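You operate a simulated robot arm through the tools that you are given. There is no shell and no other tool.

Carry out the task below with a simulated two-armed robot. There is one attempt and no reset: what you move stays moved.

## Task
Load the gold lids and drop one on the can in the slide.
Fine: the stack goes in the canner's lid socket; one lid only; bring the slide back to CAN IN; no drink, rollers untouched; the other cans stay.

It is judged by the outcome, as a careful person would: the job done as asked, and still so three seconds after it is handed in. It fails if anything else is knocked over, pushed out of place, dropped, spilled or broken. A push-on lid holds only when it is set on centred and level and pressed home; a screw cap is set on level and turned clockwise until tight.

## Robot
Two 7-joint arms with two-finger parallel grippers on one trunk that stands fixed in place. Base frame: the origin is at the foot of the trunk, x ahead of it, y to its left, z up. Units: mm, degrees, N and s.
The left shoulder is at [20, 113, 1272], the right one opposite. With the tool pointing down near the work surface each hand reaches from about 160 to 600 mm from the base axis, measured 20 degrees to its own side. Payload 1.57 kg a hand.
The tool frame of a hand sits at the grasp point between the pads (the TCP): z along the fingers, y along the line on which they close. The tips reach 30 mm beyond it. Largest opening 80 mm; finger width 17, thickness 12; the body of the gripper, 40 by 82 mm, starts 80 mm behind the TCP.
Orientation is that of the tool frame in the base frame, as a unit quaternion [x, y, z, w]. With the fingers straight down and closing along the base's y, the tool's x points along the base's -x, its y along +y and its z along -z.

## Interface
- The arms move only by the tool send_rows. It takes "left_targets", "right_targets" or both (then of equal length, played together; a hand with none holds still); each is a list that holds one entry, the list of rows, each a list of 7 numbers: the shift along the tool's x, y, z in units of 25 mm (1.0 is 25 mm), then the turn, a rotation vector about the tool's x, y, z in units of 6 degrees (1.0 is 6 degrees), then the finger opening in mm, from 0 to 80. In form: [[[tx, ty, tz, ax, ay, az, fingers], ...]]. A call has 1 to 20 rows; each row shifts and turns the commanded pose from where the row before left it, along the tool's axes as they then stand. A call with a number of a shift or a turn outside -1 to 1 is refused whole. A row lasts 0.2 s, in which the tool goes at most 50 mm and 8.6 degrees; a call with a longer step from one row to the next is refused whole, and so is a gripper value outside its range. Where a pose cannot be reached the arm comes as near as it can. A force on the tool above 40 N (or 10 N above the force at the start of the call, whichever is more), or a blocked arm, ends the call early, and 0.2 s more pass. The fingers move at their own pace (about 45 mm/s each) and stop on an object; they squeeze with about 34 N. The grip force told is the motor's: it shows also when the fingers shut on nothing. Time passes only in rows, and 0.2 s behind the last, so rows that do not move let the fingers close. It gives the time, the measured TCP pose, the force on the tool (base axes), the opening and the grip force at its end, in the units of the frame above (readings bear some noise), with the torque about the TCP (base axes, N m) and any sound that the robot's microphone picked up, and new pictures: "show" is both (left out), scene, wrist or none (wrist: the cameras of the hands that moved).
- Cameras (640 x 400 px; columns grow to the right, rows downward): "scene" is now at [102.2, 0.4, 1413.7]; the picture's right is [0.01, -1.00, 0.00], its down [-0.44, -0.00, -0.90] and it looks along [0.90, 0.01, -0.44] (base axes); focal length 267 px, centre (320, 200). "left" rides on the left gripper at [72, 7, -122] in its tool frame; the picture's right is [-0.09, 1.00, 0.00], its down [-0.84, -0.08, -0.54] and it looks along [-0.54, -0.05, 0.84] (tool axes); focal length 238 px, centre (320, 200). "right" rides on the right gripper at [72, -7, -122] in its tool frame; the picture's right is [0.09, 1.00, 0.00], its down [-0.84, 0.08, -0.54] and it looks along [-0.54, 0.05, 0.84] (tool axes); focal length 238 px, centre (320, 200). There is no depth. A picture from a camera that has moved, and an enlarged one, comes with that camera's place and axes in the base frame and with its lens.
- raise_lower(by): slides the trunk up (or, below 0, down) by that many mm; the arms and the scene camera ride with it, the base frame stays. It gives what a move gives, with no picture.
- pan_tilt(pan, tilt): turns the head with the scene camera to pan (to the left, within 80 degrees either way) and tilt (down, from -29 to 69), counted from straight ahead of the robot. It gives what a move gives, and a new picture of the scene camera.
- close_up(camera, box): a new picture of the part [left, top, right, bottom] of that camera's present view, enlarged. It takes no simulated time.
- close_job(): hands the job in; it is judged then, once.

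Nothing tells you positions but the pictures and the camera data. Unless the task says otherwise, let go and move clear before handing in.

The tools are called after "Request:" as name(argument=value, ...) on one line, values as JSON. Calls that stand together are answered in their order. send_rows: Moves the arms, as the interface text tells. Its arguments: {"type":"object","properties":{"left_targets":{"type":"array","items":{"type":"array","items":{"type":"array","items":{"type":"number"}}}},"right_targets":{"type":"array","items":{"type":"array","items":{"type":"array","items":{"type":"number"}}}},"show":{"type":"string","enum":["both","scene","wrist","none"]}},"required":[]} The other tools are called the same way: raise_lower (by) slides the trunk up or down; pan_tilt (pan, tilt) turns the head that bears the scene camera; close_up (camera, box) takes an enlarged picture of a part of a camera's view; close_job () hands the job in.

At the start:

```text
time: 0.0
left_ee_pos: [467.8, 143.1, 1280.0]
left_orientation: [0.001, 1.0, -0.001, 0.0]
left_ft_force: [-0.6, -0.4, 0.2]
left_torque: [0.03, 0.01, -0.02]
left_opening: 80.0
left_finger_force: 0.0
right_ee_pos: [359.3, -176.9, 1270.7]
right_orientation: [0.0, 1.0, 0.0, 0.0]
right_ft_force: [-0.6, 0.1, 0.1]
right_torque: [0.01, 0.01, -0.01]
right_opening: 79.8
right_finger_force: 0.0
trunk travel left (down, up): [-325.0, 245.0]
head pan, tilt: [0.4, 25.9]
```

scene: 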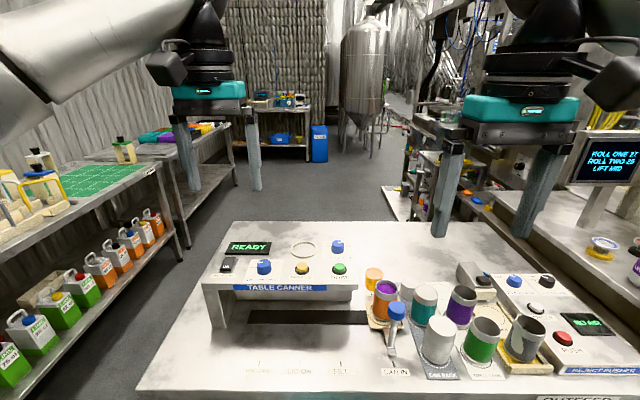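
right: 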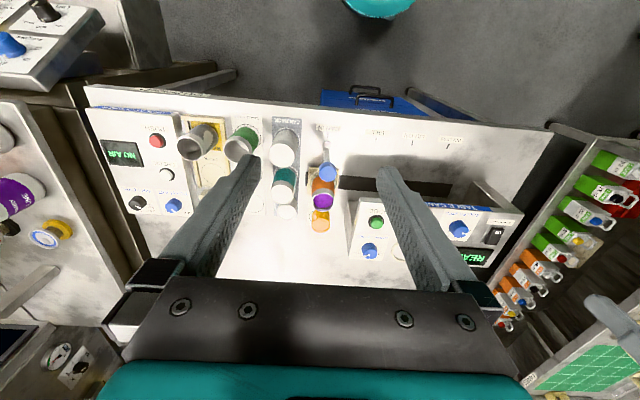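
left: 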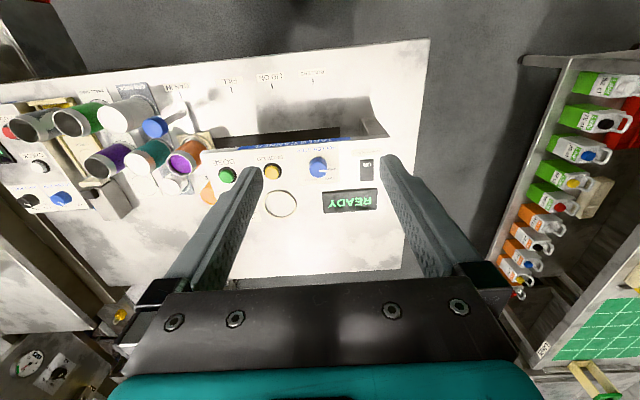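

I see a table canner with a lid socket ring on top, a slide with a blue-knobbed lever and several cans to the right. I'll take close-ups first to identify the gold lids, buttons and slide.

Request:
close_up(camera="scene", box=[190, 220, 390, 345])

Request:
close_up(camera="scene", box=[340, 250, 500, 390])

Request:
close_up(camera="scene", box=[440, 250, 640, 400])

Request:
close_up(camera="left", box=[200, 60, 420, 230])

Request:
close_up(camera="right", box=[90, 90, 390, 240])

```text
3.20 times, centred on (290, 282) of scene
camera zoom: at [102.2, 0.4, 1413.7], right [0.01, -1.0, 0.0], down [-0.44, 0.0, -0.9], along [0.9, 0.01, -0.44], focal length 855 px, centre (416, -64)
```

zoom: 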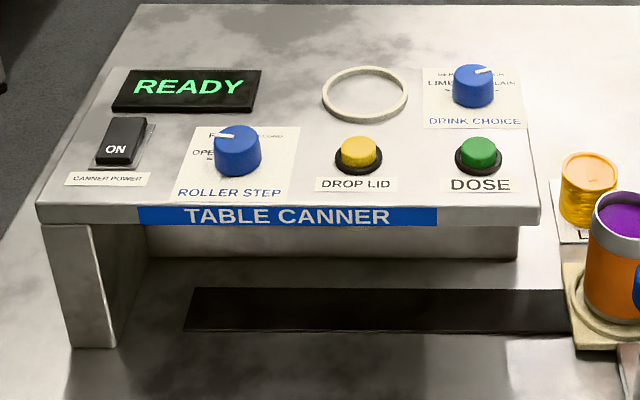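

```text
2.86 times, centred on (420, 320) of scene
camera zoom: at [102.2, 0.4, 1413.7], right [0.01, -1.0, 0.0], down [-0.44, 0.0, -0.9], along [0.9, 0.01, -0.44], focal length 764 px, centre (34, -143)
```

zoom: 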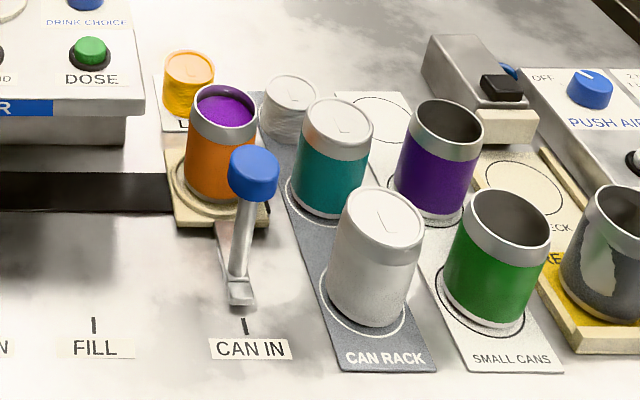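

```text
2.67 times, centred on (540, 325) of scene
camera zoom: at [102.2, 0.4, 1413.7], right [0.01, -1.0, 0.0], down [-0.44, 0.0, -0.9], along [0.9, 0.01, -0.44], focal length 713 px, centre (-267, -133)
```

zoom: 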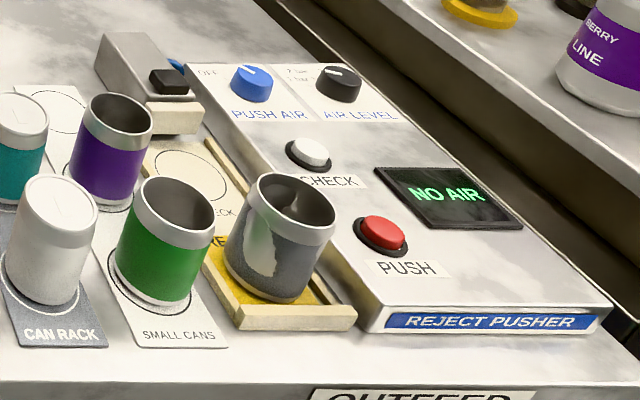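

```text
2.35 times, centred on (310, 145) of left
camera zoom: at [396.0, 149.7, 1400.9], right [0.09, 1.0, 0.0], down [0.84, -0.08, 0.54], along [0.54, -0.05, -0.84], focal length 561 px, centre (344, 329)
```

zoom: 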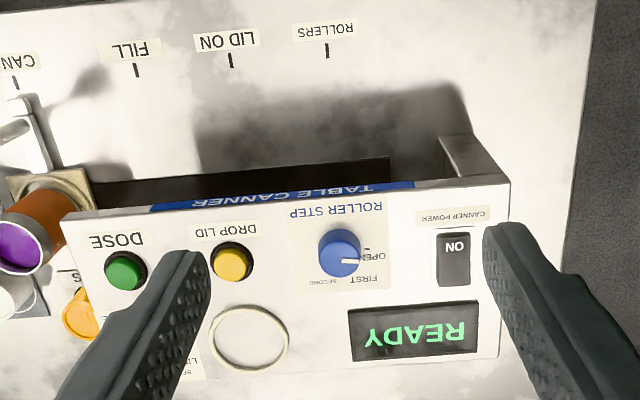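

```text
2.13 times, centred on (240, 165) of right
camera zoom: at [286.5, -182.5, 1391.5], right [-0.09, 1.0, 0.0], down [0.84, 0.08, 0.54], along [0.54, 0.05, -0.84], focal length 508 px, centre (491, 275)
```

zoom: 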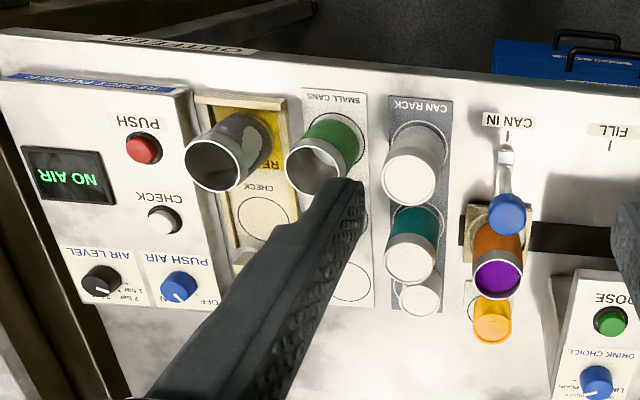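

The gold stack sits behind the purple-filled can, roughly at (666, -143) with its top near z 925. The lid ring is near (661, 45, 995), and the table top is about z 878. I'll zoom in further on each before moving.

Request:
close_up(camera="scene", box=[355, 258, 419, 298])

Request:
close_up(camera="right", box=[285, 150, 365, 240])

Request:
close_up(camera="scene", box=[270, 230, 350, 285])

Request:
close_up(camera="left", box=[140, 80, 240, 220])

Request:
close_up(camera="left", box=[240, 140, 340, 230])

Request:
close_up(camera="scene", box=[360, 285, 440, 385])

```text
10.00 times, centred on (387, 278) of scene
camera zoom: at [102.2, 0.4, 1413.7], right [0.01, -1.0, 0.0], down [-0.44, 0.0, -0.9], along [0.9, 0.01, -0.44], focal length 2672 px, centre (-350, -580)
```

zoom: 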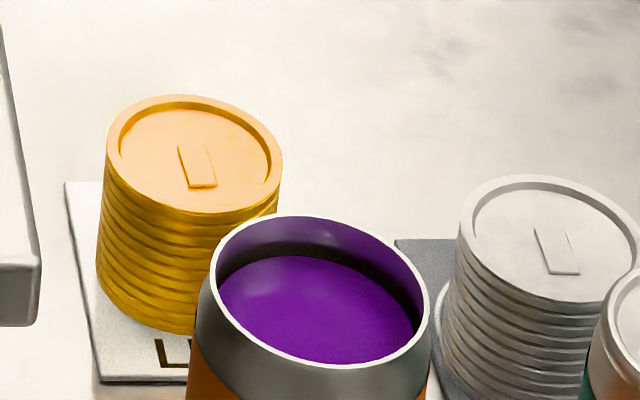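

```text
4.44 times, centred on (325, 195) of right
camera zoom: at [286.5, -182.5, 1391.5], right [-0.09, 1.0, 0.0], down [0.84, 0.08, 0.54], along [0.54, 0.05, -0.84], focal length 1059 px, centre (298, 222)
```

zoom: 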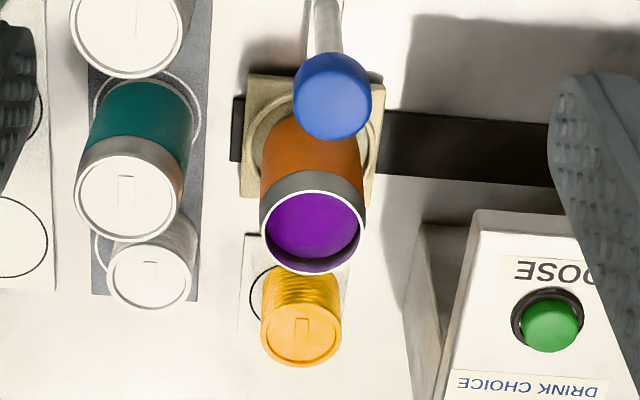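

```text
7.27 times, centred on (310, 258) of scene
camera zoom: at [102.2, 0.4, 1413.7], right [0.01, -1.0, 0.0], down [-0.44, 0.0, -0.9], along [0.9, 0.01, -0.44], focal length 1944 px, centre (393, -218)
```

zoom: 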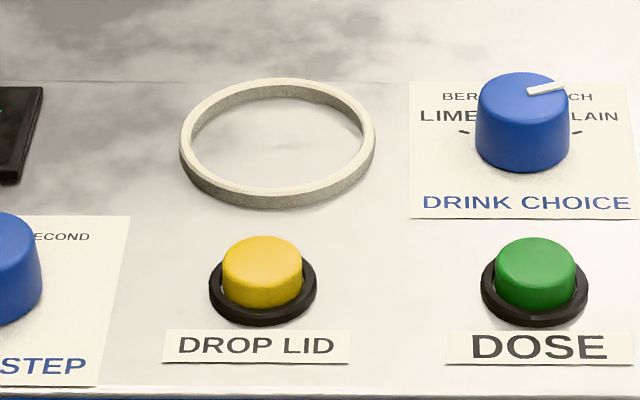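

```text
2.86 times, centred on (190, 150) of left
camera zoom: at [396.0, 149.7, 1400.9], right [0.09, 1.0, 0.0], down [0.84, -0.08, 0.54], along [0.54, -0.05, -0.84], focal length 681 px, centre (691, 343)
```

zoom: 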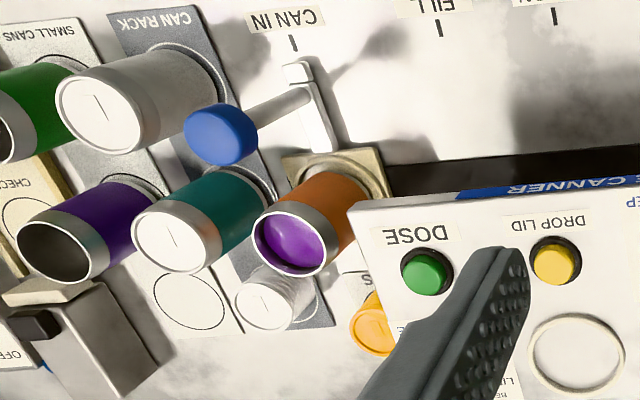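

```text
4.44 times, centred on (290, 185) of left
camera zoom: at [396.0, 149.7, 1400.9], right [0.09, 1.0, 0.0], down [0.84, -0.08, 0.54], along [0.54, -0.05, -0.84], focal length 1059 px, centre (453, 267)
```

zoom: 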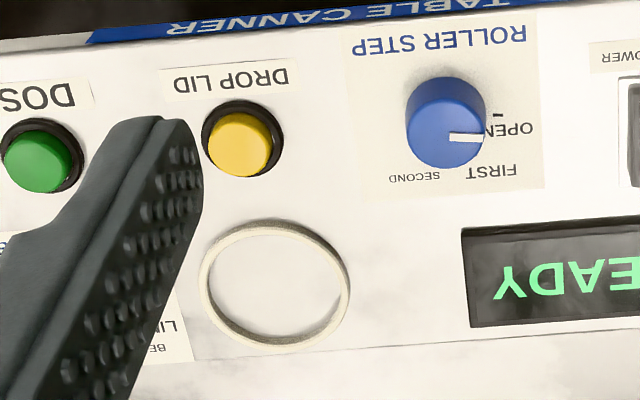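

```text
4.00 times, centred on (400, 335) of scene
camera zoom: at [102.2, 0.4, 1413.7], right [0.01, -1.0, 0.0], down [-0.44, 0.0, -0.9], along [0.9, 0.01, -0.44], focal length 1069 px, centre (0, -340)
```

zoom: 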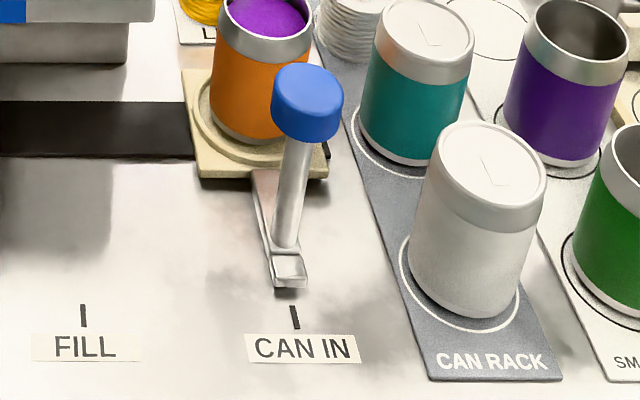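

The gold stack of about ten lids is near (668, -144), diameter about 47 mm, top near z 917. The slide can is at (561, -149), its knob at (478, -149, 990), and the drop-lid button near (578, 45). The lids are far out, so I'll lower the trunk to gain reach.

Request:
raise_lower(by=-140)

Request:
pan_tilt(pan=0, tilt=32)

```text
time: 1.7
left_ee_pos: [466.7, 142.6, 1139.9]
left_orientation: [0.0, 1.0, 0.0, 0.0]
left_ft_force: [-0.4, -1.0, 0.1]
left_torque: [0.0, -0.01, -0.03]
left_opening: 80.0
left_finger_force: 0.1
right_ee_pos: [359.6, -178.1, 1129.8]
right_orientation: [0.001, 1.0, 0.0, 0.0]
right_ft_force: [0.1, 0.6, 0.2]
right_torque: [0.0, 0.01, 0.02]
right_opening: 80.2
right_finger_force: 0.1
trunk travel left (down, up): [-185.0, 385.0]
head pan, tilt: [0.4, 25.9]
```

```text
time: 2.3
left_ee_pos: [467.7, 142.8, 1138.4]
left_orientation: [0.0, 1.0, -0.001, 0.0]
left_ft_force: [-0.1, 0.4, -0.1]
left_torque: [0.01, -0.01, -0.02]
left_opening: 79.9
left_finger_force: 0.0
right_ee_pos: [358.6, -177.1, 1129.2]
right_orientation: [0.0, 1.0, 0.0, 0.0]
right_ft_force: [0.4, 0.5, 0.5]
right_torque: [-0.02, 0.05, -0.02]
right_opening: 79.8
right_finger_force: 0.0
trunk travel left (down, up): [-185.0, 385.0]
head pan, tilt: [0.0, 32.0]
camera scene: at [99.9, -0.3, 1264.1], right [0.0, -1.0, 0.0], down [-0.53, 0.0, -0.85], along [0.85, 0.0, -0.53], focal length 267 px, centre (320, 200)
```

scene: 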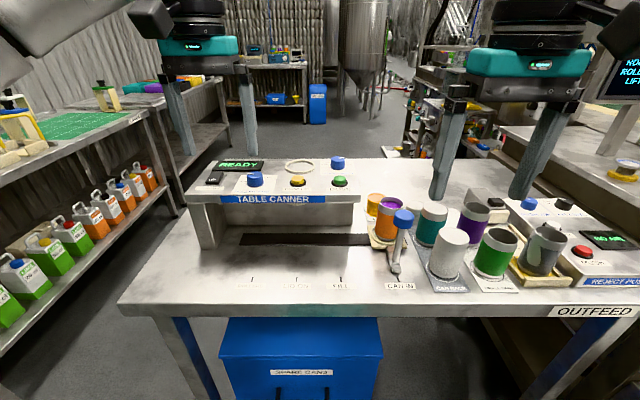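

The trunk is lowered and the scene is clear below the hands. Now I'll test the right arm's reach toward the lids at a safe height.

Request:
send_rows(right_targets=[[[-1, 0.11, 0, 0, 0, 0, 80], [-1, 0.11, 0, 0, 0, 0, 80], [-1, 0.11, 0, 0, 0, 0, 80], [-1, 0.11, 0, 0, 0, 0, 80], [-1, 0.11, 0, 0, 0, 0, 80], [-1, 0.11, 0, 0, 0, 0, 80], [-1, 0.11, 0, 0, 0, 0, 80], [-1, 0.11, 0, 0, 0, 0, 80], [-1, 0.11, 0, 0, 0, 0, 80], [-1, 0.11, 0, 0, 0, 0, 80]]], show="both")

```text
time: 4.5
left_ee_pos: [467.2, 143.0, 1140.5]
left_orientation: [0.0, 1.0, -0.001, 0.0]
left_ft_force: [-0.3, 0.2, 0.8]
left_torque: [-0.01, -0.01, 0.01]
left_opening: 80.1
left_finger_force: 0.1
right_ee_pos: [542.0, -155.7, 1128.8]
right_orientation: [0.0, 1.0, 0.0, 0.0]
right_ft_force: [0.4, 0.6, -0.5]
right_torque: [0.04, 0.01, 0.03]
right_opening: 80.0
right_finger_force: 0.2
right hand out of reach, approached as far as the arm can: row 8, 9, 10
trunk travel left (down, up): [-185.0, 385.0]
head pan, tilt: [0.0, 32.0]
camera scene: at [99.9, -0.4, 1264.0], right [0.0, -1.0, 0.0], down [-0.53, 0.0, -0.85], along [0.85, 0.0, -0.53], focal length 267 px, centre (320, 200)
camera right: at [469.6, -160.7, 1249.3], right [-0.09, 1.0, 0.0], down [0.84, 0.08, 0.54], along [0.54, 0.05, -0.84], focal length 238 px, centre (320, 200)
```

scene: 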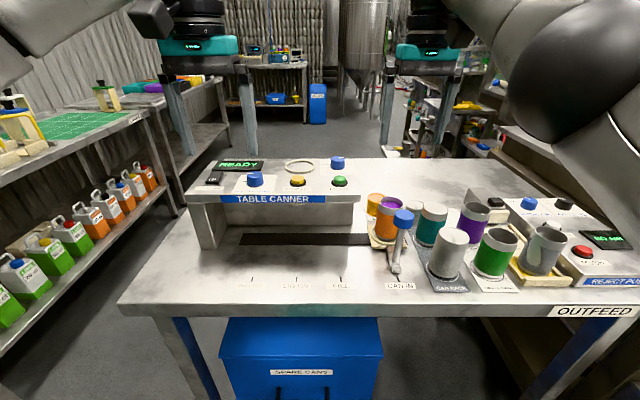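
right: 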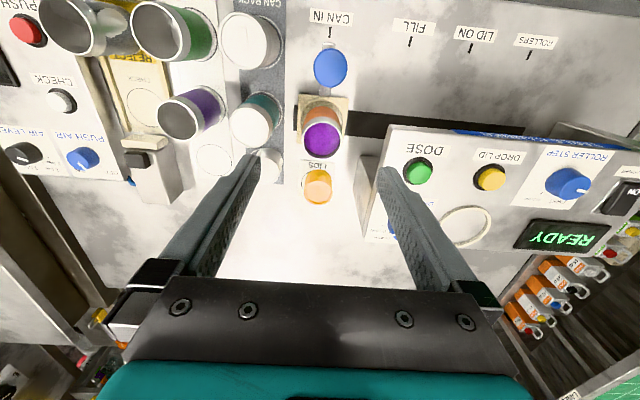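

Vertical reach tops out near x 542, so I'll need roughly a 30° forward tilt for the lids. Moving the slide to LID ON first will clear the space in front of them. I'll look closer at the knob and tick marks.

Request:
close_up(camera="right", box=[270, 0, 400, 220])

Request:
close_up(camera="right", box=[290, 0, 590, 120])

Request:
close_up(camera="right", box=[360, 110, 640, 260])

Request:
close_up(camera="scene", box=[220, 200, 440, 310])

```text
1.82 times, centred on (335, 110) of right
camera zoom: at [469.6, -160.7, 1249.3], right [-0.09, 1.0, 0.0], down [0.84, 0.08, 0.54], along [0.54, 0.05, -0.84], focal length 433 px, centre (293, 364)
```

zoom: 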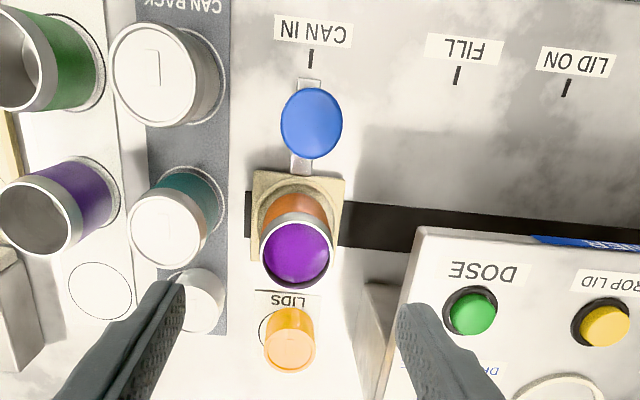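

```text
2.13 times, centred on (440, 60) of right
camera zoom: at [469.6, -160.7, 1249.3], right [-0.09, 1.0, 0.0], down [0.84, 0.08, 0.54], along [0.54, 0.05, -0.84], focal length 508 px, centre (64, 499)
```

zoom: 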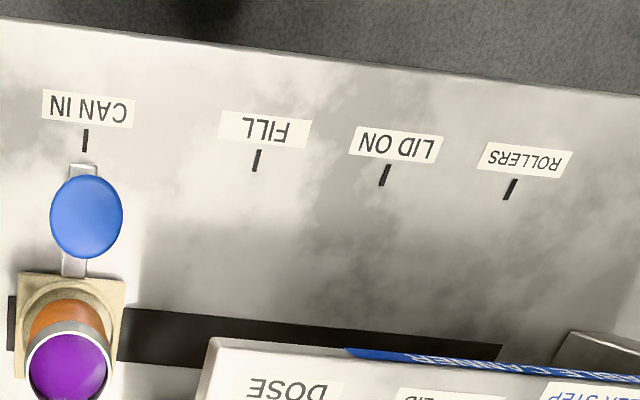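

```text
2.29 times, centred on (500, 185) of right
camera zoom: at [469.6, -160.7, 1249.3], right [-0.09, 1.0, 0.0], down [0.84, 0.08, 0.54], along [0.54, 0.05, -0.84], focal length 545 px, centre (-91, 234)
```

zoom: 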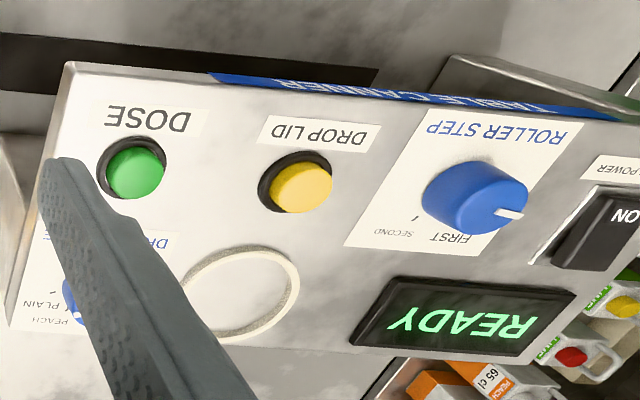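

```text
2.91 times, centred on (330, 255) of scene
camera zoom: at [99.9, -0.4, 1264.0], right [0.0, -1.0, 0.0], down [-0.53, 0.0, -0.85], along [0.85, 0.0, -0.53], focal length 777 px, centre (291, 40)
```

zoom: 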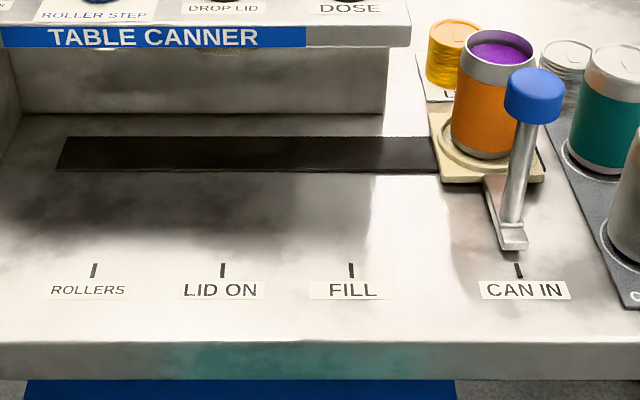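

The scene ticks give CAN IN at y -145, FILL -38.5, LID ON 43.4, so the slide must travel about 188.5 mm. The knob top is near (486, -149, 992). I'll back the right hand off and see where the commanded pose stands.

Request:
send_rows(right_targets=[[[1, 0, 0, 0, 0, 0, 80]]], show="none")

```text
time: 4.9
left_ee_pos: [466.9, 142.8, 1138.5]
left_orientation: [0.0, 1.0, 0.0, 0.0]
left_ft_force: [-0.3, 0.3, -0.4]
left_torque: [0.03, -0.02, 0.03]
left_opening: 79.9
left_finger_force: 0.1
right_ee_pos: [515.8, -154.6, 1127.6]
right_orientation: [0.001, 1.0, 0.0, 0.0]
right_ft_force: [0.9, -0.1, 0.0]
right_torque: [-0.04, -0.01, -0.04]
right_opening: 79.9
right_finger_force: 0.1
trunk travel left (down, up): [-185.0, 385.0]
head pan, tilt: [0.0, 32.0]
```

The commanded pose follows the reached one. I'll move above the knob and check alignment.

Request:
send_rows(right_targets=[[[0.6, 0.12, 0.5, 0, 0, 0, 70], [0.6, 0.1, 1, 0, 0, 0, 70], [0, 0, 1, 0, 0, 0, 70], [0, 0, 1, 0, 0, 0, 70], [0, 0, 0.4, 0, 0, 0, 70], [0, 0, 0, 0, 0, 0, 70]]], show="both")

```text
time: 6.3
left_ee_pos: [466.7, 142.1, 1140.2]
left_orientation: [0.0, 1.0, 0.0, 0.0]
left_ft_force: [0.2, 0.2, 0.6]
left_torque: [-0.03, 0.03, -0.02]
left_opening: 80.3
left_finger_force: 0.1
right_ee_pos: [486.9, -149.3, 1031.5]
right_orientation: [0.0, 1.0, 0.0, 0.0]
right_ft_force: [0.1, 0.1, 0.0]
right_torque: [-0.01, 0.01, -0.01]
right_opening: 69.7
right_finger_force: 0.2
trunk travel left (down, up): [-185.0, 385.0]
head pan, tilt: [0.0, 32.0]
camera scene: at [99.8, -0.3, 1264.1], right [0.0, -1.0, 0.0], down [-0.53, 0.0, -0.85], along [0.85, 0.0, -0.53], focal length 267 px, centre (320, 200)
camera right: at [413.9, -155.8, 1151.6], right [-0.09, 1.0, 0.0], down [0.84, 0.08, 0.54], along [0.54, 0.05, -0.84], focal length 238 px, centre (320, 200)
```

scene: 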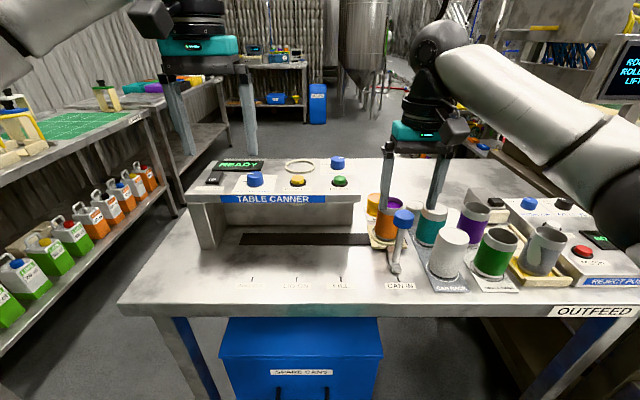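
right: 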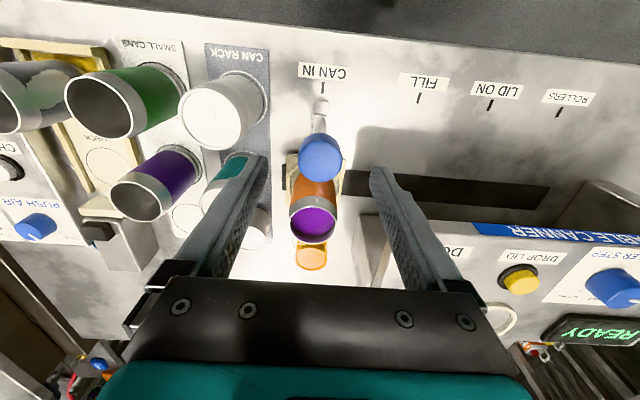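

The knob sits at about (480, -150), with the silver can's edge around y -202, so I'll narrow the fingers to 52 mm before descending around the knob.

Request:
send_rows(right_targets=[[[0.26, -0.02, 0, 0, 0, 0, 52], [0, 0, 0, 0, 0, 0, 52], [0, 0, 0.7, 0, 0, 0, 52], [0, 0, 0.7, 0, 0, 0, 52], [0, 0, 0.6, 0, 0, 0, 52], [0, 0, 0, 0, 0, 0, 52]]], show="both")

```text
time: 7.7
left_ee_pos: [466.0, 144.0, 1138.9]
left_orientation: [0.0, 1.0, 0.0, 0.0]
left_ft_force: [-0.7, 0.0, -1.0]
left_torque: [0.05, 0.02, -0.02]
left_opening: 80.5
left_finger_force: 0.0
right_ee_pos: [479.7, -150.6, 982.2]
right_orientation: [0.0, 1.0, 0.0, -0.001]
right_ft_force: [0.4, -0.3, -0.2]
right_torque: [0.0, 0.03, 0.0]
right_opening: 51.9
right_finger_force: 0.0
trunk travel left (down, up): [-185.0, 385.0]
head pan, tilt: [0.0, 32.0]
camera scene: at [99.9, -0.3, 1264.0], right [0.0, -1.0, 0.0], down [-0.53, 0.0, -0.85], along [0.85, 0.0, -0.53], focal length 267 px, centre (320, 200)
camera right: at [407.4, -154.7, 1102.5], right [-0.09, 1.0, 0.0], down [0.84, 0.08, 0.54], along [0.54, 0.05, -0.84], focal length 238 px, centre (320, 200)
```

scene: 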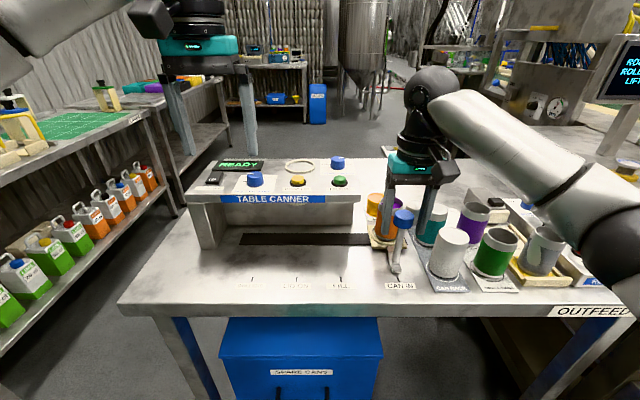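
right: 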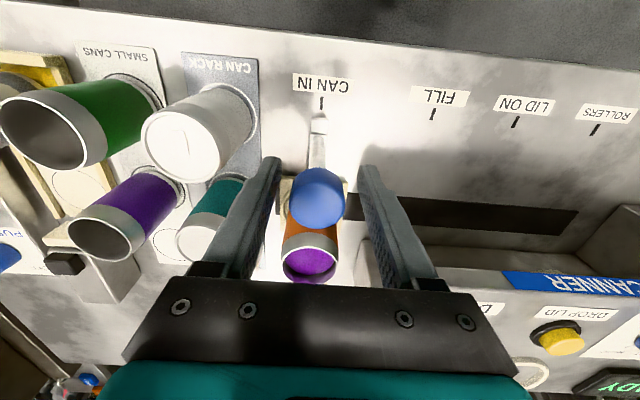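

The knob is centred between the fingers. I'll close on it while the left hand moves away to the left to leave room.

Request:
send_rows(left_targets=[[[0.2, 0.8, 0, 0, 0, 0, 60], [0.2, 0.8, 0, 0, 0, 0, 40], [0.2, 0.8, 0, 0, 0, 0, 20], [0.2, 0.8, 0, 0, 0, 0, 0], [0.2, 0.8, 0, 0, 0, 0, 0], [0.2, 0.8, 0, 0, 0, 0, 0], [0.2, 0.8, 0, 0, 0, 0, 0], [0.2, 0.8, 0, 0, 0, 0, 0]]], right_targets=[[[0, 0, 0, 0, 0, 0, 45], [0, 0, 0, 0, 0, 0, 40], [0, 0, 0, 0, 0, 0, 36], [0, 0, 0, 0, 0, 0, 30], [0, 0, 0, 0, 0, 0, 25], [0, 0, 0, 0, 0, 0, 25], [0, 0, 0, 0, 0, 0, 25], [0, 0, 0, 0, 0, 0, 25]]], show="scene")

```text
time: 9.5
left_ee_pos: [426.3, 303.0, 1138.4]
left_orientation: [0.0, 1.0, 0.0, 0.0]
left_ft_force: [0.2, -0.3, -0.5]
left_torque: [-0.01, 0.04, -0.03]
left_opening: 0.2
left_finger_force: 21.0
right_ee_pos: [481.2, -149.2, 982.7]
right_orientation: [-0.001, 1.0, 0.0, 0.0]
right_ft_force: [-1.3, -0.9, 0.3]
right_torque: [0.09, 0.12, -0.05]
right_opening: 33.7
right_finger_force: 41.6
trunk travel left (down, up): [-185.0, 385.0]
head pan, tilt: [0.0, 32.0]
camera scene: at [99.8, -0.3, 1264.0], right [0.0, -1.0, 0.0], down [-0.53, 0.0, -0.85], along [0.85, 0.0, -0.53], focal length 267 px, centre (320, 200)
```

scene: 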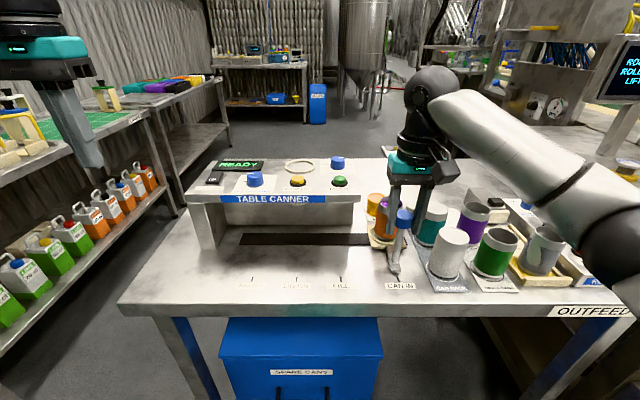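

The knob is gripped at 33.7 mm opening. I'll start sliding gently toward +y and watch the force.

Request:
send_rows(right_targets=[[[0, 0.1, 0, 0, 0, 0, 25], [0, 0.2, 0, 0, 0, 0, 25], [0, 0.25, 0, 0, 0, 0, 25], [0, 0.25, 0, 0, 0, 0, 25], [0, 0.25, 0, 0, 0, 0, 25], [0, 0.25, 0, 0, 0, 0, 25], [0, 0.2, 0, 0, 0, 0, 25], [0, 0.1, 0, 0, 0, 0, 25]]], show="scene")

```text
time: 11.3
left_ee_pos: [425.5, 304.4, 1138.3]
left_orientation: [0.001, 1.0, 0.001, 0.0]
left_ft_force: [0.1, -0.1, -0.2]
left_torque: [-0.04, 0.01, 0.01]
left_opening: 0.0
left_finger_force: 21.7
right_ee_pos: [480.7, -108.9, 982.0]
right_orientation: [0.0, 1.0, 0.0, 0.001]
right_ft_force: [1.5, 0.3, 11.9]
right_torque: [-0.32, 0.79, 0.0]
right_opening: 33.6
right_finger_force: 41.4
trunk travel left (down, up): [-185.0, 385.0]
head pan, tilt: [0.0, 32.0]
camera scene: at [99.5, -0.1, 1264.1], right [0.0, -1.0, 0.0], down [-0.53, 0.0, -0.85], along [0.85, 0.0, -0.53], focal length 267 px, centre (320, 200)
```

scene: 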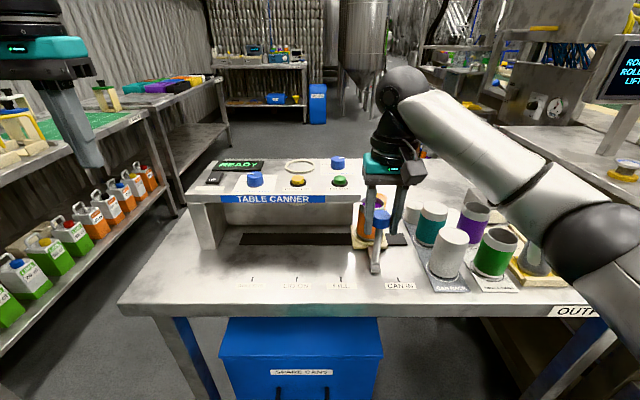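

The slide moves smoothly with the can standing. I'll continue at a slow pace to about 15 mm short of LID ON.

Request:
send_rows(right_targets=[[[0, 0.12, -0.03, 0, 0, 0, 25], [0, 0.22, 0, 0, 0, 0, 25], [0, 0.3, 0, 0, 0, 0, 25], [0, 0.32, 0, 0, 0, 0, 25], [0, 0.32, 0, 0, 0, 0, 25], [0, 0.32, 0, 0, 0, 0, 25], [0, 0.32, 0, 0, 0, 0, 25], [0, 0.32, 0, 0, 0, 0, 25], [0, 0.32, 0, 0, 0, 0, 25], [0, 0.32, 0, 0, 0, 0, 25], [0, 0.32, 0, 0, 0, 0, 25], [0, 0.32, 0, 0, 0, 0, 25], [0, 0.32, 0, 0, 0, 0, 25], [0, 0.32, 0, 0, 0, 0, 25], [0, 0.32, 0, 0, 0, 0, 25], [0, 0.3, 0, 0, 0, 0, 25], [0, 0.25, 0, 0, 0, 0, 25], [0, 0.15, 0, 0, 0, 0, 25], [0, 0.1, 0, 0, 0, 0, 25], [0, 0, 0, 0, 0, 0, 25]]], show="both")

```text
time: 15.5
left_ee_pos: [427.5, 303.5, 1138.0]
left_orientation: [0.0, 1.0, 0.0, 0.0]
left_ft_force: [-0.2, -0.3, -0.2]
left_torque: [0.0, -0.02, 0.01]
left_opening: 0.0
left_finger_force: 20.5
right_ee_pos: [481.4, 23.3, 981.0]
right_orientation: [0.0, 1.0, 0.001, 0.0]
right_ft_force: [-0.2, -0.8, -4.8]
right_torque: [0.28, 0.21, -0.09]
right_opening: 33.7
right_finger_force: 41.5
trunk travel left (down, up): [-185.0, 385.0]
head pan, tilt: [0.0, 32.0]
camera scene: at [100.3, -0.3, 1264.0], right [0.0, -1.0, 0.0], down [-0.53, 0.0, -0.85], along [0.85, 0.0, -0.53], focal length 267 px, centre (320, 200)
camera right: at [407.4, 17.4, 1102.6], right [-0.09, 1.0, 0.0], down [0.84, 0.08, 0.54], along [0.54, 0.05, -0.84], focal length 238 px, centre (320, 200)
```

scene: 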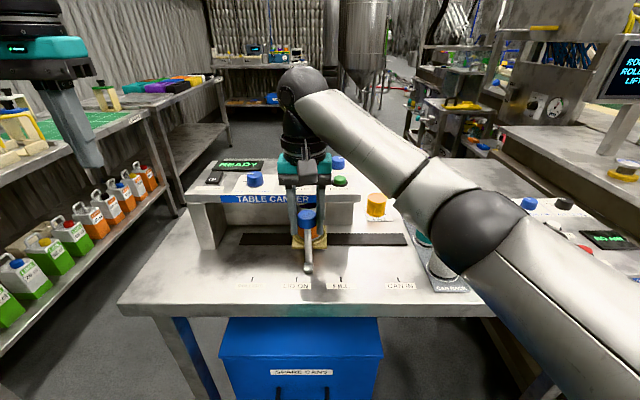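
right: 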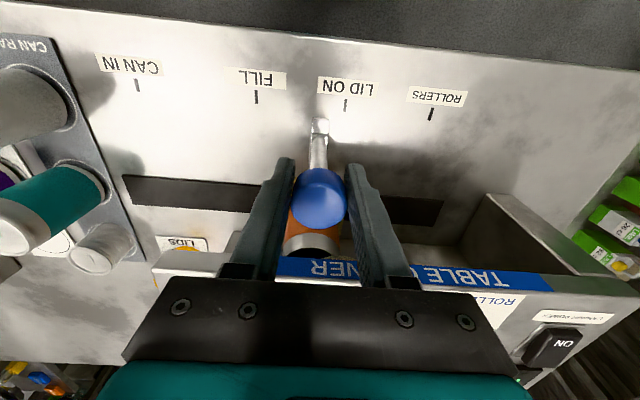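

The slide is nearly at LID ON. I'll zoom in on the pointer and tick to judge the remaining distance.

Request:
close_up(camera="right", box=[280, 60, 400, 160])

Request:
close_up(camera="scene", box=[260, 210, 360, 300])

```text
4.00 times, centred on (340, 110) of right
camera zoom: at [407.4, 17.4, 1102.6], right [-0.09, 1.0, 0.0], down [0.84, 0.08, 0.54], along [0.54, 0.05, -0.84], focal length 953 px, centre (240, 560)
```

zoom: 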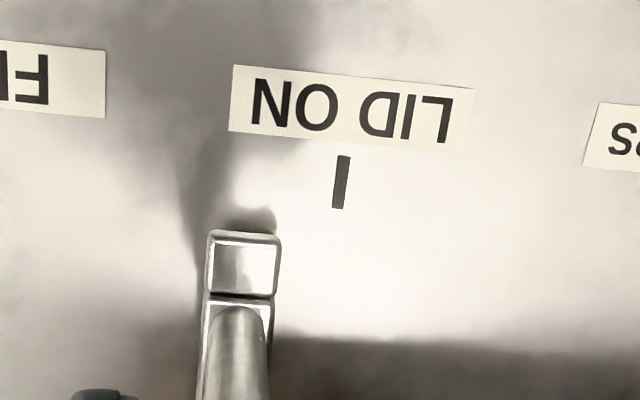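

```text
4.44 times, centred on (310, 255) of scene
camera zoom: at [100.3, -0.3, 1264.0], right [0.0, -1.0, 0.0], down [-0.53, 0.0, -0.85], along [0.85, 0.0, -0.53], focal length 1188 px, centre (364, -44)
```

zoom: 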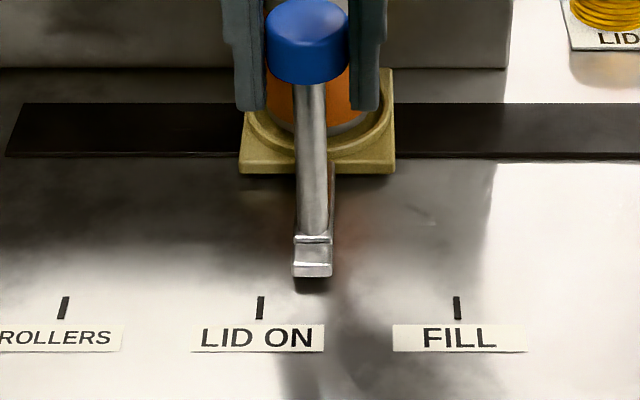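

The pointer is about 21–22 mm short of the LID ON tick. I'll move that remaining distance slowly and recheck.

Request:
send_rows(right_targets=[[[0, 0.1, 0, 0, 0, 0, 25], [0, 0.2, 0, 0, 0, 0, 25], [0, 0.22, 0, 0, 0, 0, 25], [0, 0.2, 0, 0, 0, 0, 25], [0, 0.1, 0, 0, 0, 0, 25], [0, 0.04, 0, 0, 0, 0, 25], [0, 0, 0, 0, 0, 0, 25]]], show="none")

Request:
close_up(camera="right", box=[280, 60, 400, 160])

Request:
close_up(camera="scene", box=[260, 210, 360, 300])

```text
time: 17.1
left_ee_pos: [427.1, 302.5, 1137.9]
left_orientation: [0.0, 1.0, 0.0, 0.0]
left_ft_force: [-1.5, -0.6, 0.2]
left_torque: [0.01, 0.03, -0.01]
left_opening: 0.0
left_finger_force: 21.2
right_ee_pos: [481.3, 43.8, 982.7]
right_orientation: [0.0, 1.0, 0.0, 0.0]
right_ft_force: [1.9, 0.9, -6.1]
right_torque: [0.34, -0.1, 0.05]
right_opening: 33.8
right_finger_force: 41.7
trunk travel left (down, up): [-185.0, 385.0]
head pan, tilt: [0.0, 32.0]
```

```text
4.00 times, centred on (340, 110) of right
camera zoom: at [407.3, 38.8, 1102.6], right [-0.09, 1.0, 0.0], down [0.84, 0.08, 0.54], along [0.54, 0.05, -0.84], focal length 953 px, centre (240, 560)
```

zoom: 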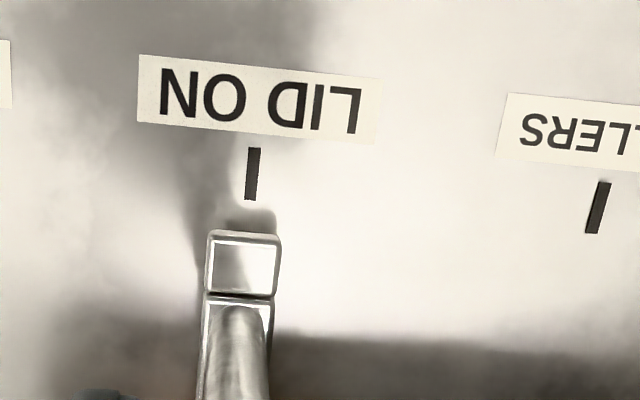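

```text
4.44 times, centred on (310, 255) of scene
camera zoom: at [100.4, -0.4, 1264.0], right [0.0, -1.0, 0.0], down [-0.53, 0.0, -0.85], along [0.85, 0.0, -0.53], focal length 1188 px, centre (364, -44)
```

zoom: 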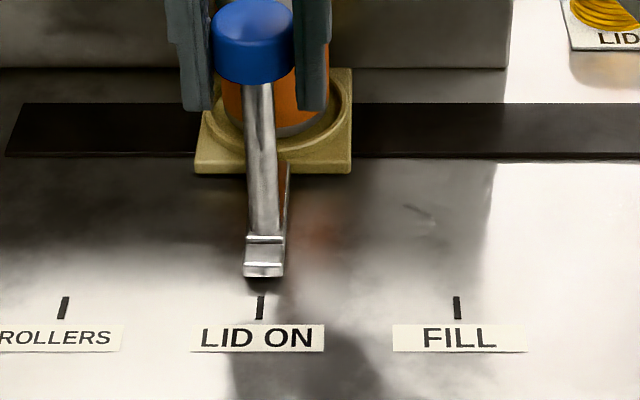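

The pointer is within about 0.7 mm of the LID ON tick. I'll nudge it, then open the fingers and rise clear.

Request:
send_rows(right_targets=[[[0, 0.03, 0, 0, 0, 0, 25], [0, 0, 0, 0, 0, 0, 25], [0, 0, 0, 0, 0, 0, 40], [0, 0, 0, 0, 0, 0, 50], [0, 0, 0, 0, 0, 0, 54], [0, 0, -0.3, 0, 0, 0, 54], [0, 0, -0.7, 0, 0, 0, 54], [0, 0, -1, 0, 0, 0, 54], [0, 0, -1, 0, 0, 0, 54], [0, 0, -1, 0, 0, 0, 54]]], show="both")

Request:
close_up(camera="scene", box=[260, 210, 360, 300])

Request:
close_up(camera="right", box=[240, 20, 640, 320])

```text
time: 19.3
left_ee_pos: [427.4, 302.7, 1138.6]
left_orientation: [0.0, 1.0, -0.001, 0.0]
left_ft_force: [-0.5, 0.9, 0.4]
left_torque: [-0.01, 0.0, -0.02]
left_opening: 0.0
left_finger_force: 21.3
right_ee_pos: [479.7, 45.9, 1083.2]
right_orientation: [0.0, 1.0, 0.0, 0.0]
right_ft_force: [-0.5, -0.3, -0.4]
right_torque: [0.0, 0.02, 0.0]
right_opening: 53.9
right_finger_force: 0.1
trunk travel left (down, up): [-185.0, 385.0]
head pan, tilt: [0.0, 32.0]
camera scene: at [99.7, -0.3, 1264.1], right [0.0, -1.0, 0.0], down [-0.53, 0.0, -0.85], along [0.85, 0.0, -0.53], focal length 267 px, centre (320, 200)
camera right: at [406.9, 40.0, 1203.8], right [-0.09, 1.0, 0.0], down [0.84, 0.08, 0.54], along [0.54, 0.05, -0.84], focal length 238 px, centre (320, 200)
```

scene: 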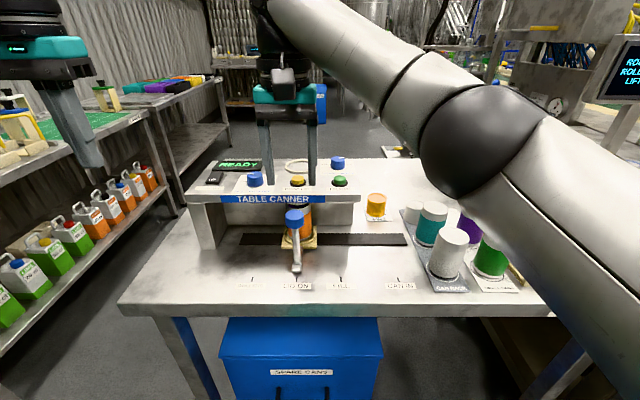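
right: 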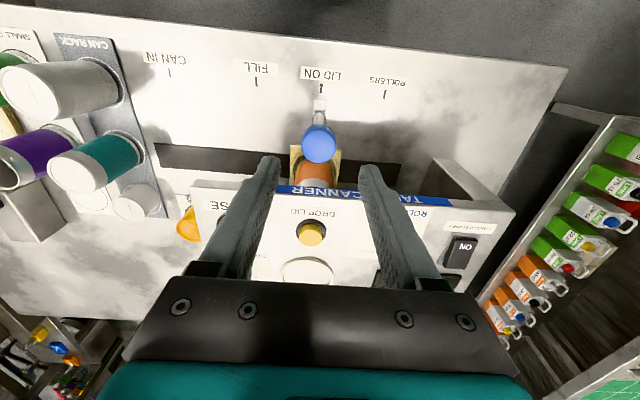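

```text
4.44 times, centred on (310, 255) of scene
camera zoom: at [99.7, -0.3, 1264.1], right [0.0, -1.0, 0.0], down [-0.53, 0.0, -0.85], along [0.85, 0.0, -0.53], focal length 1188 px, centre (364, -44)
```

zoom: 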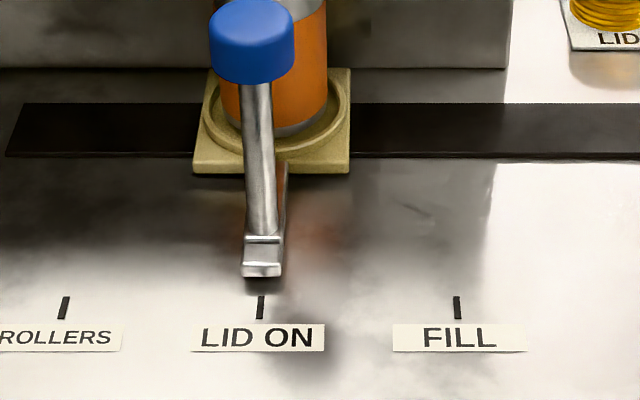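

```text
1.33 times, centred on (440, 170) of right
camera zoom: at [406.9, 40.0, 1203.8], right [-0.09, 1.0, 0.0], down [0.84, 0.08, 0.54], along [0.54, 0.05, -0.84], focal length 318 px, centre (160, 240)
```

zoom: 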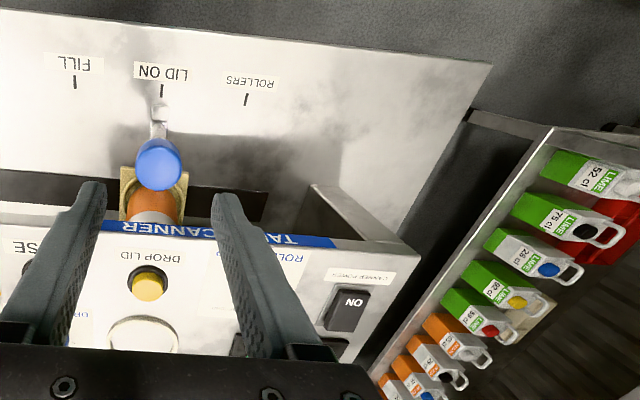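

The slide is now well aligned on LID ON. From here the wrist camera sees the button and ring, so I'll refine their positions.

Request:
close_up(camera="right", box=[250, 190, 370, 285])

Request:
close_up(camera="scene", box=[250, 145, 350, 205])

Request:
close_up(camera="scene", box=[340, 170, 440, 240])

```text
4.21 times, centred on (310, 238) of right
camera zoom: at [406.9, 40.0, 1203.8], right [-0.09, 1.0, 0.0], down [0.84, 0.08, 0.54], along [0.54, 0.05, -0.84], focal length 1004 px, centre (362, 42)
```

zoom: 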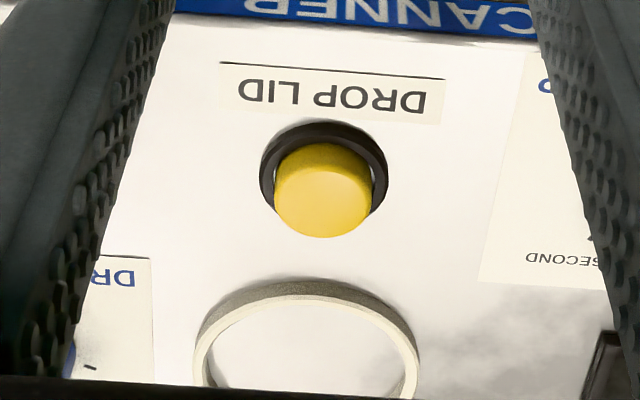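

```text
6.40 times, centred on (300, 175) of scene
camera zoom: at [99.7, -0.3, 1264.1], right [0.0, -1.0, 0.0], down [-0.53, 0.0, -0.85], along [0.85, 0.0, -0.53], focal length 1710 px, centre (448, 360)
```

zoom: 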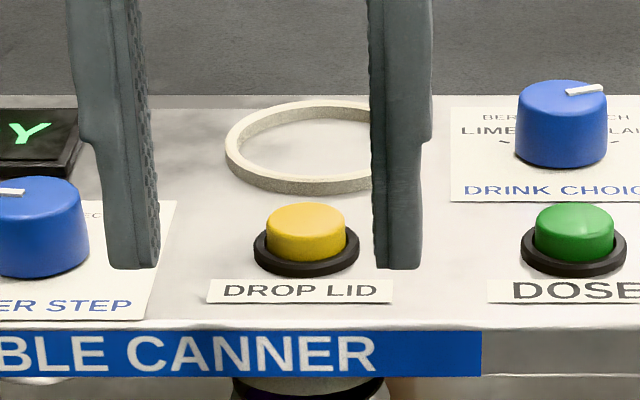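

```text
5.71 times, centred on (390, 205) of scene
camera zoom: at [99.7, -0.3, 1264.1], right [0.0, -1.0, 0.0], down [-0.53, 0.0, -0.85], along [0.85, 0.0, -0.53], focal length 1527 px, centre (-80, 171)
```

zoom: 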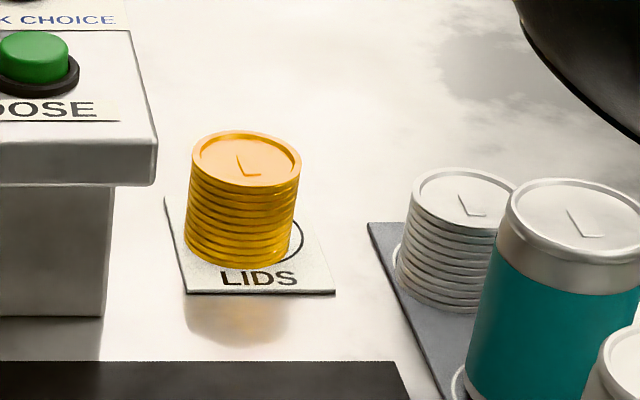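

The gold stack's top centre comes out near (675, -144.5, 911), the ring at (652, 45, 1010) and the button top at (571, 44.5, 1020). I'll tilt the right hand 27° forward and move it above the lids.

Request:
send_rows(right_targets=[[[0, -1, 0, 0, -0.9, 0, 64], [0, -1, 0, 0, -0.9, 0, 64], [0, -1, 0, 0, -0.9, 0, 64], [0, -1, 0, 0, -0.9, 0, 64], [0, -1, 0, 0, -0.9, 0, 64], [-0.738, -0.3275, 0.6, 0, 0, 0, 64], [-0.738, -0.3275, 0.6, 0, 0, 0, 64], [-0.738, -0.3275, 0.6, 0, 0, 0, 64], [-0.738, -0.3275, 0.6, 0, 0, 0, 64], [-0.738, -0.3275, 0.6, 0, 0, 0, 64], [-0.738, -0.3275, 0.6, 0, 0, 0, 64], [-0.738, -0.3275, 0.6, 0, 0, 0, 64], [0, 0, 0, 0, 0, 0, 64]]], show="both")

```text
time: 22.1
left_ee_pos: [426.9, 303.3, 1138.8]
left_orientation: [0.001, 1.0, 0.0, 0.0]
left_ft_force: [0.0, -0.3, -0.6]
left_torque: [0.0, -0.04, -0.02]
left_opening: 0.0
left_finger_force: 21.5
right_ee_pos: [644.3, -139.9, 1046.3]
right_orientation: [-0.001, 0.972, 0.001, 0.233]
right_ft_force: [-0.1, 0.0, 0.3]
right_torque: [-0.03, 0.0, 0.02]
right_opening: 64.2
right_finger_force: 0.0
trunk travel left (down, up): [-185.0, 385.0]
head pan, tilt: [0.0, 32.0]
camera scene: at [99.9, -0.3, 1264.0], right [0.0, -1.0, 0.0], down [-0.53, 0.0, -0.85], along [0.85, 0.0, -0.53], focal length 267 px, centre (320, 200)
camera right: at [523.2, -144.6, 1121.5], right [-0.08, 1.0, -0.04], down [0.5, 0.08, 0.86], along [0.86, 0.05, -0.5], focal length 238 px, centre (320, 200)
```

scene: 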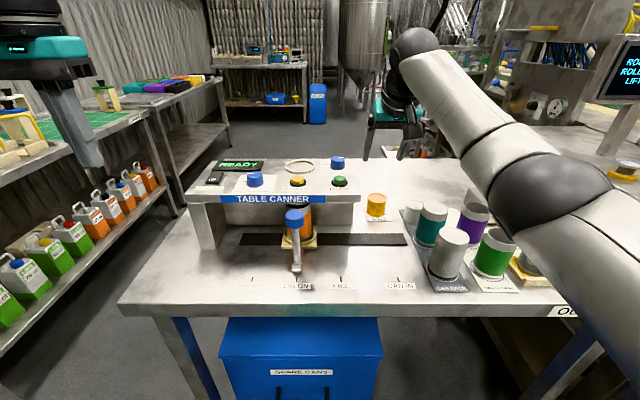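
right: 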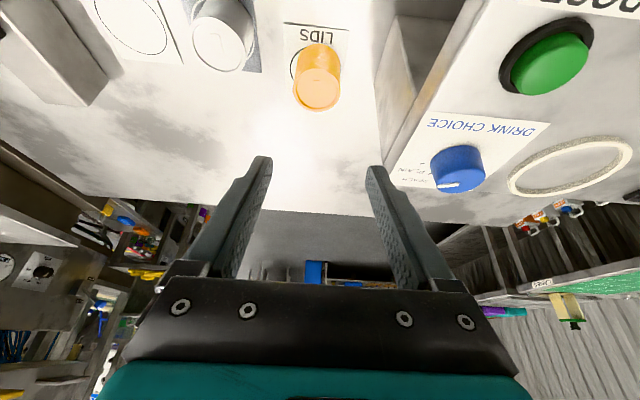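

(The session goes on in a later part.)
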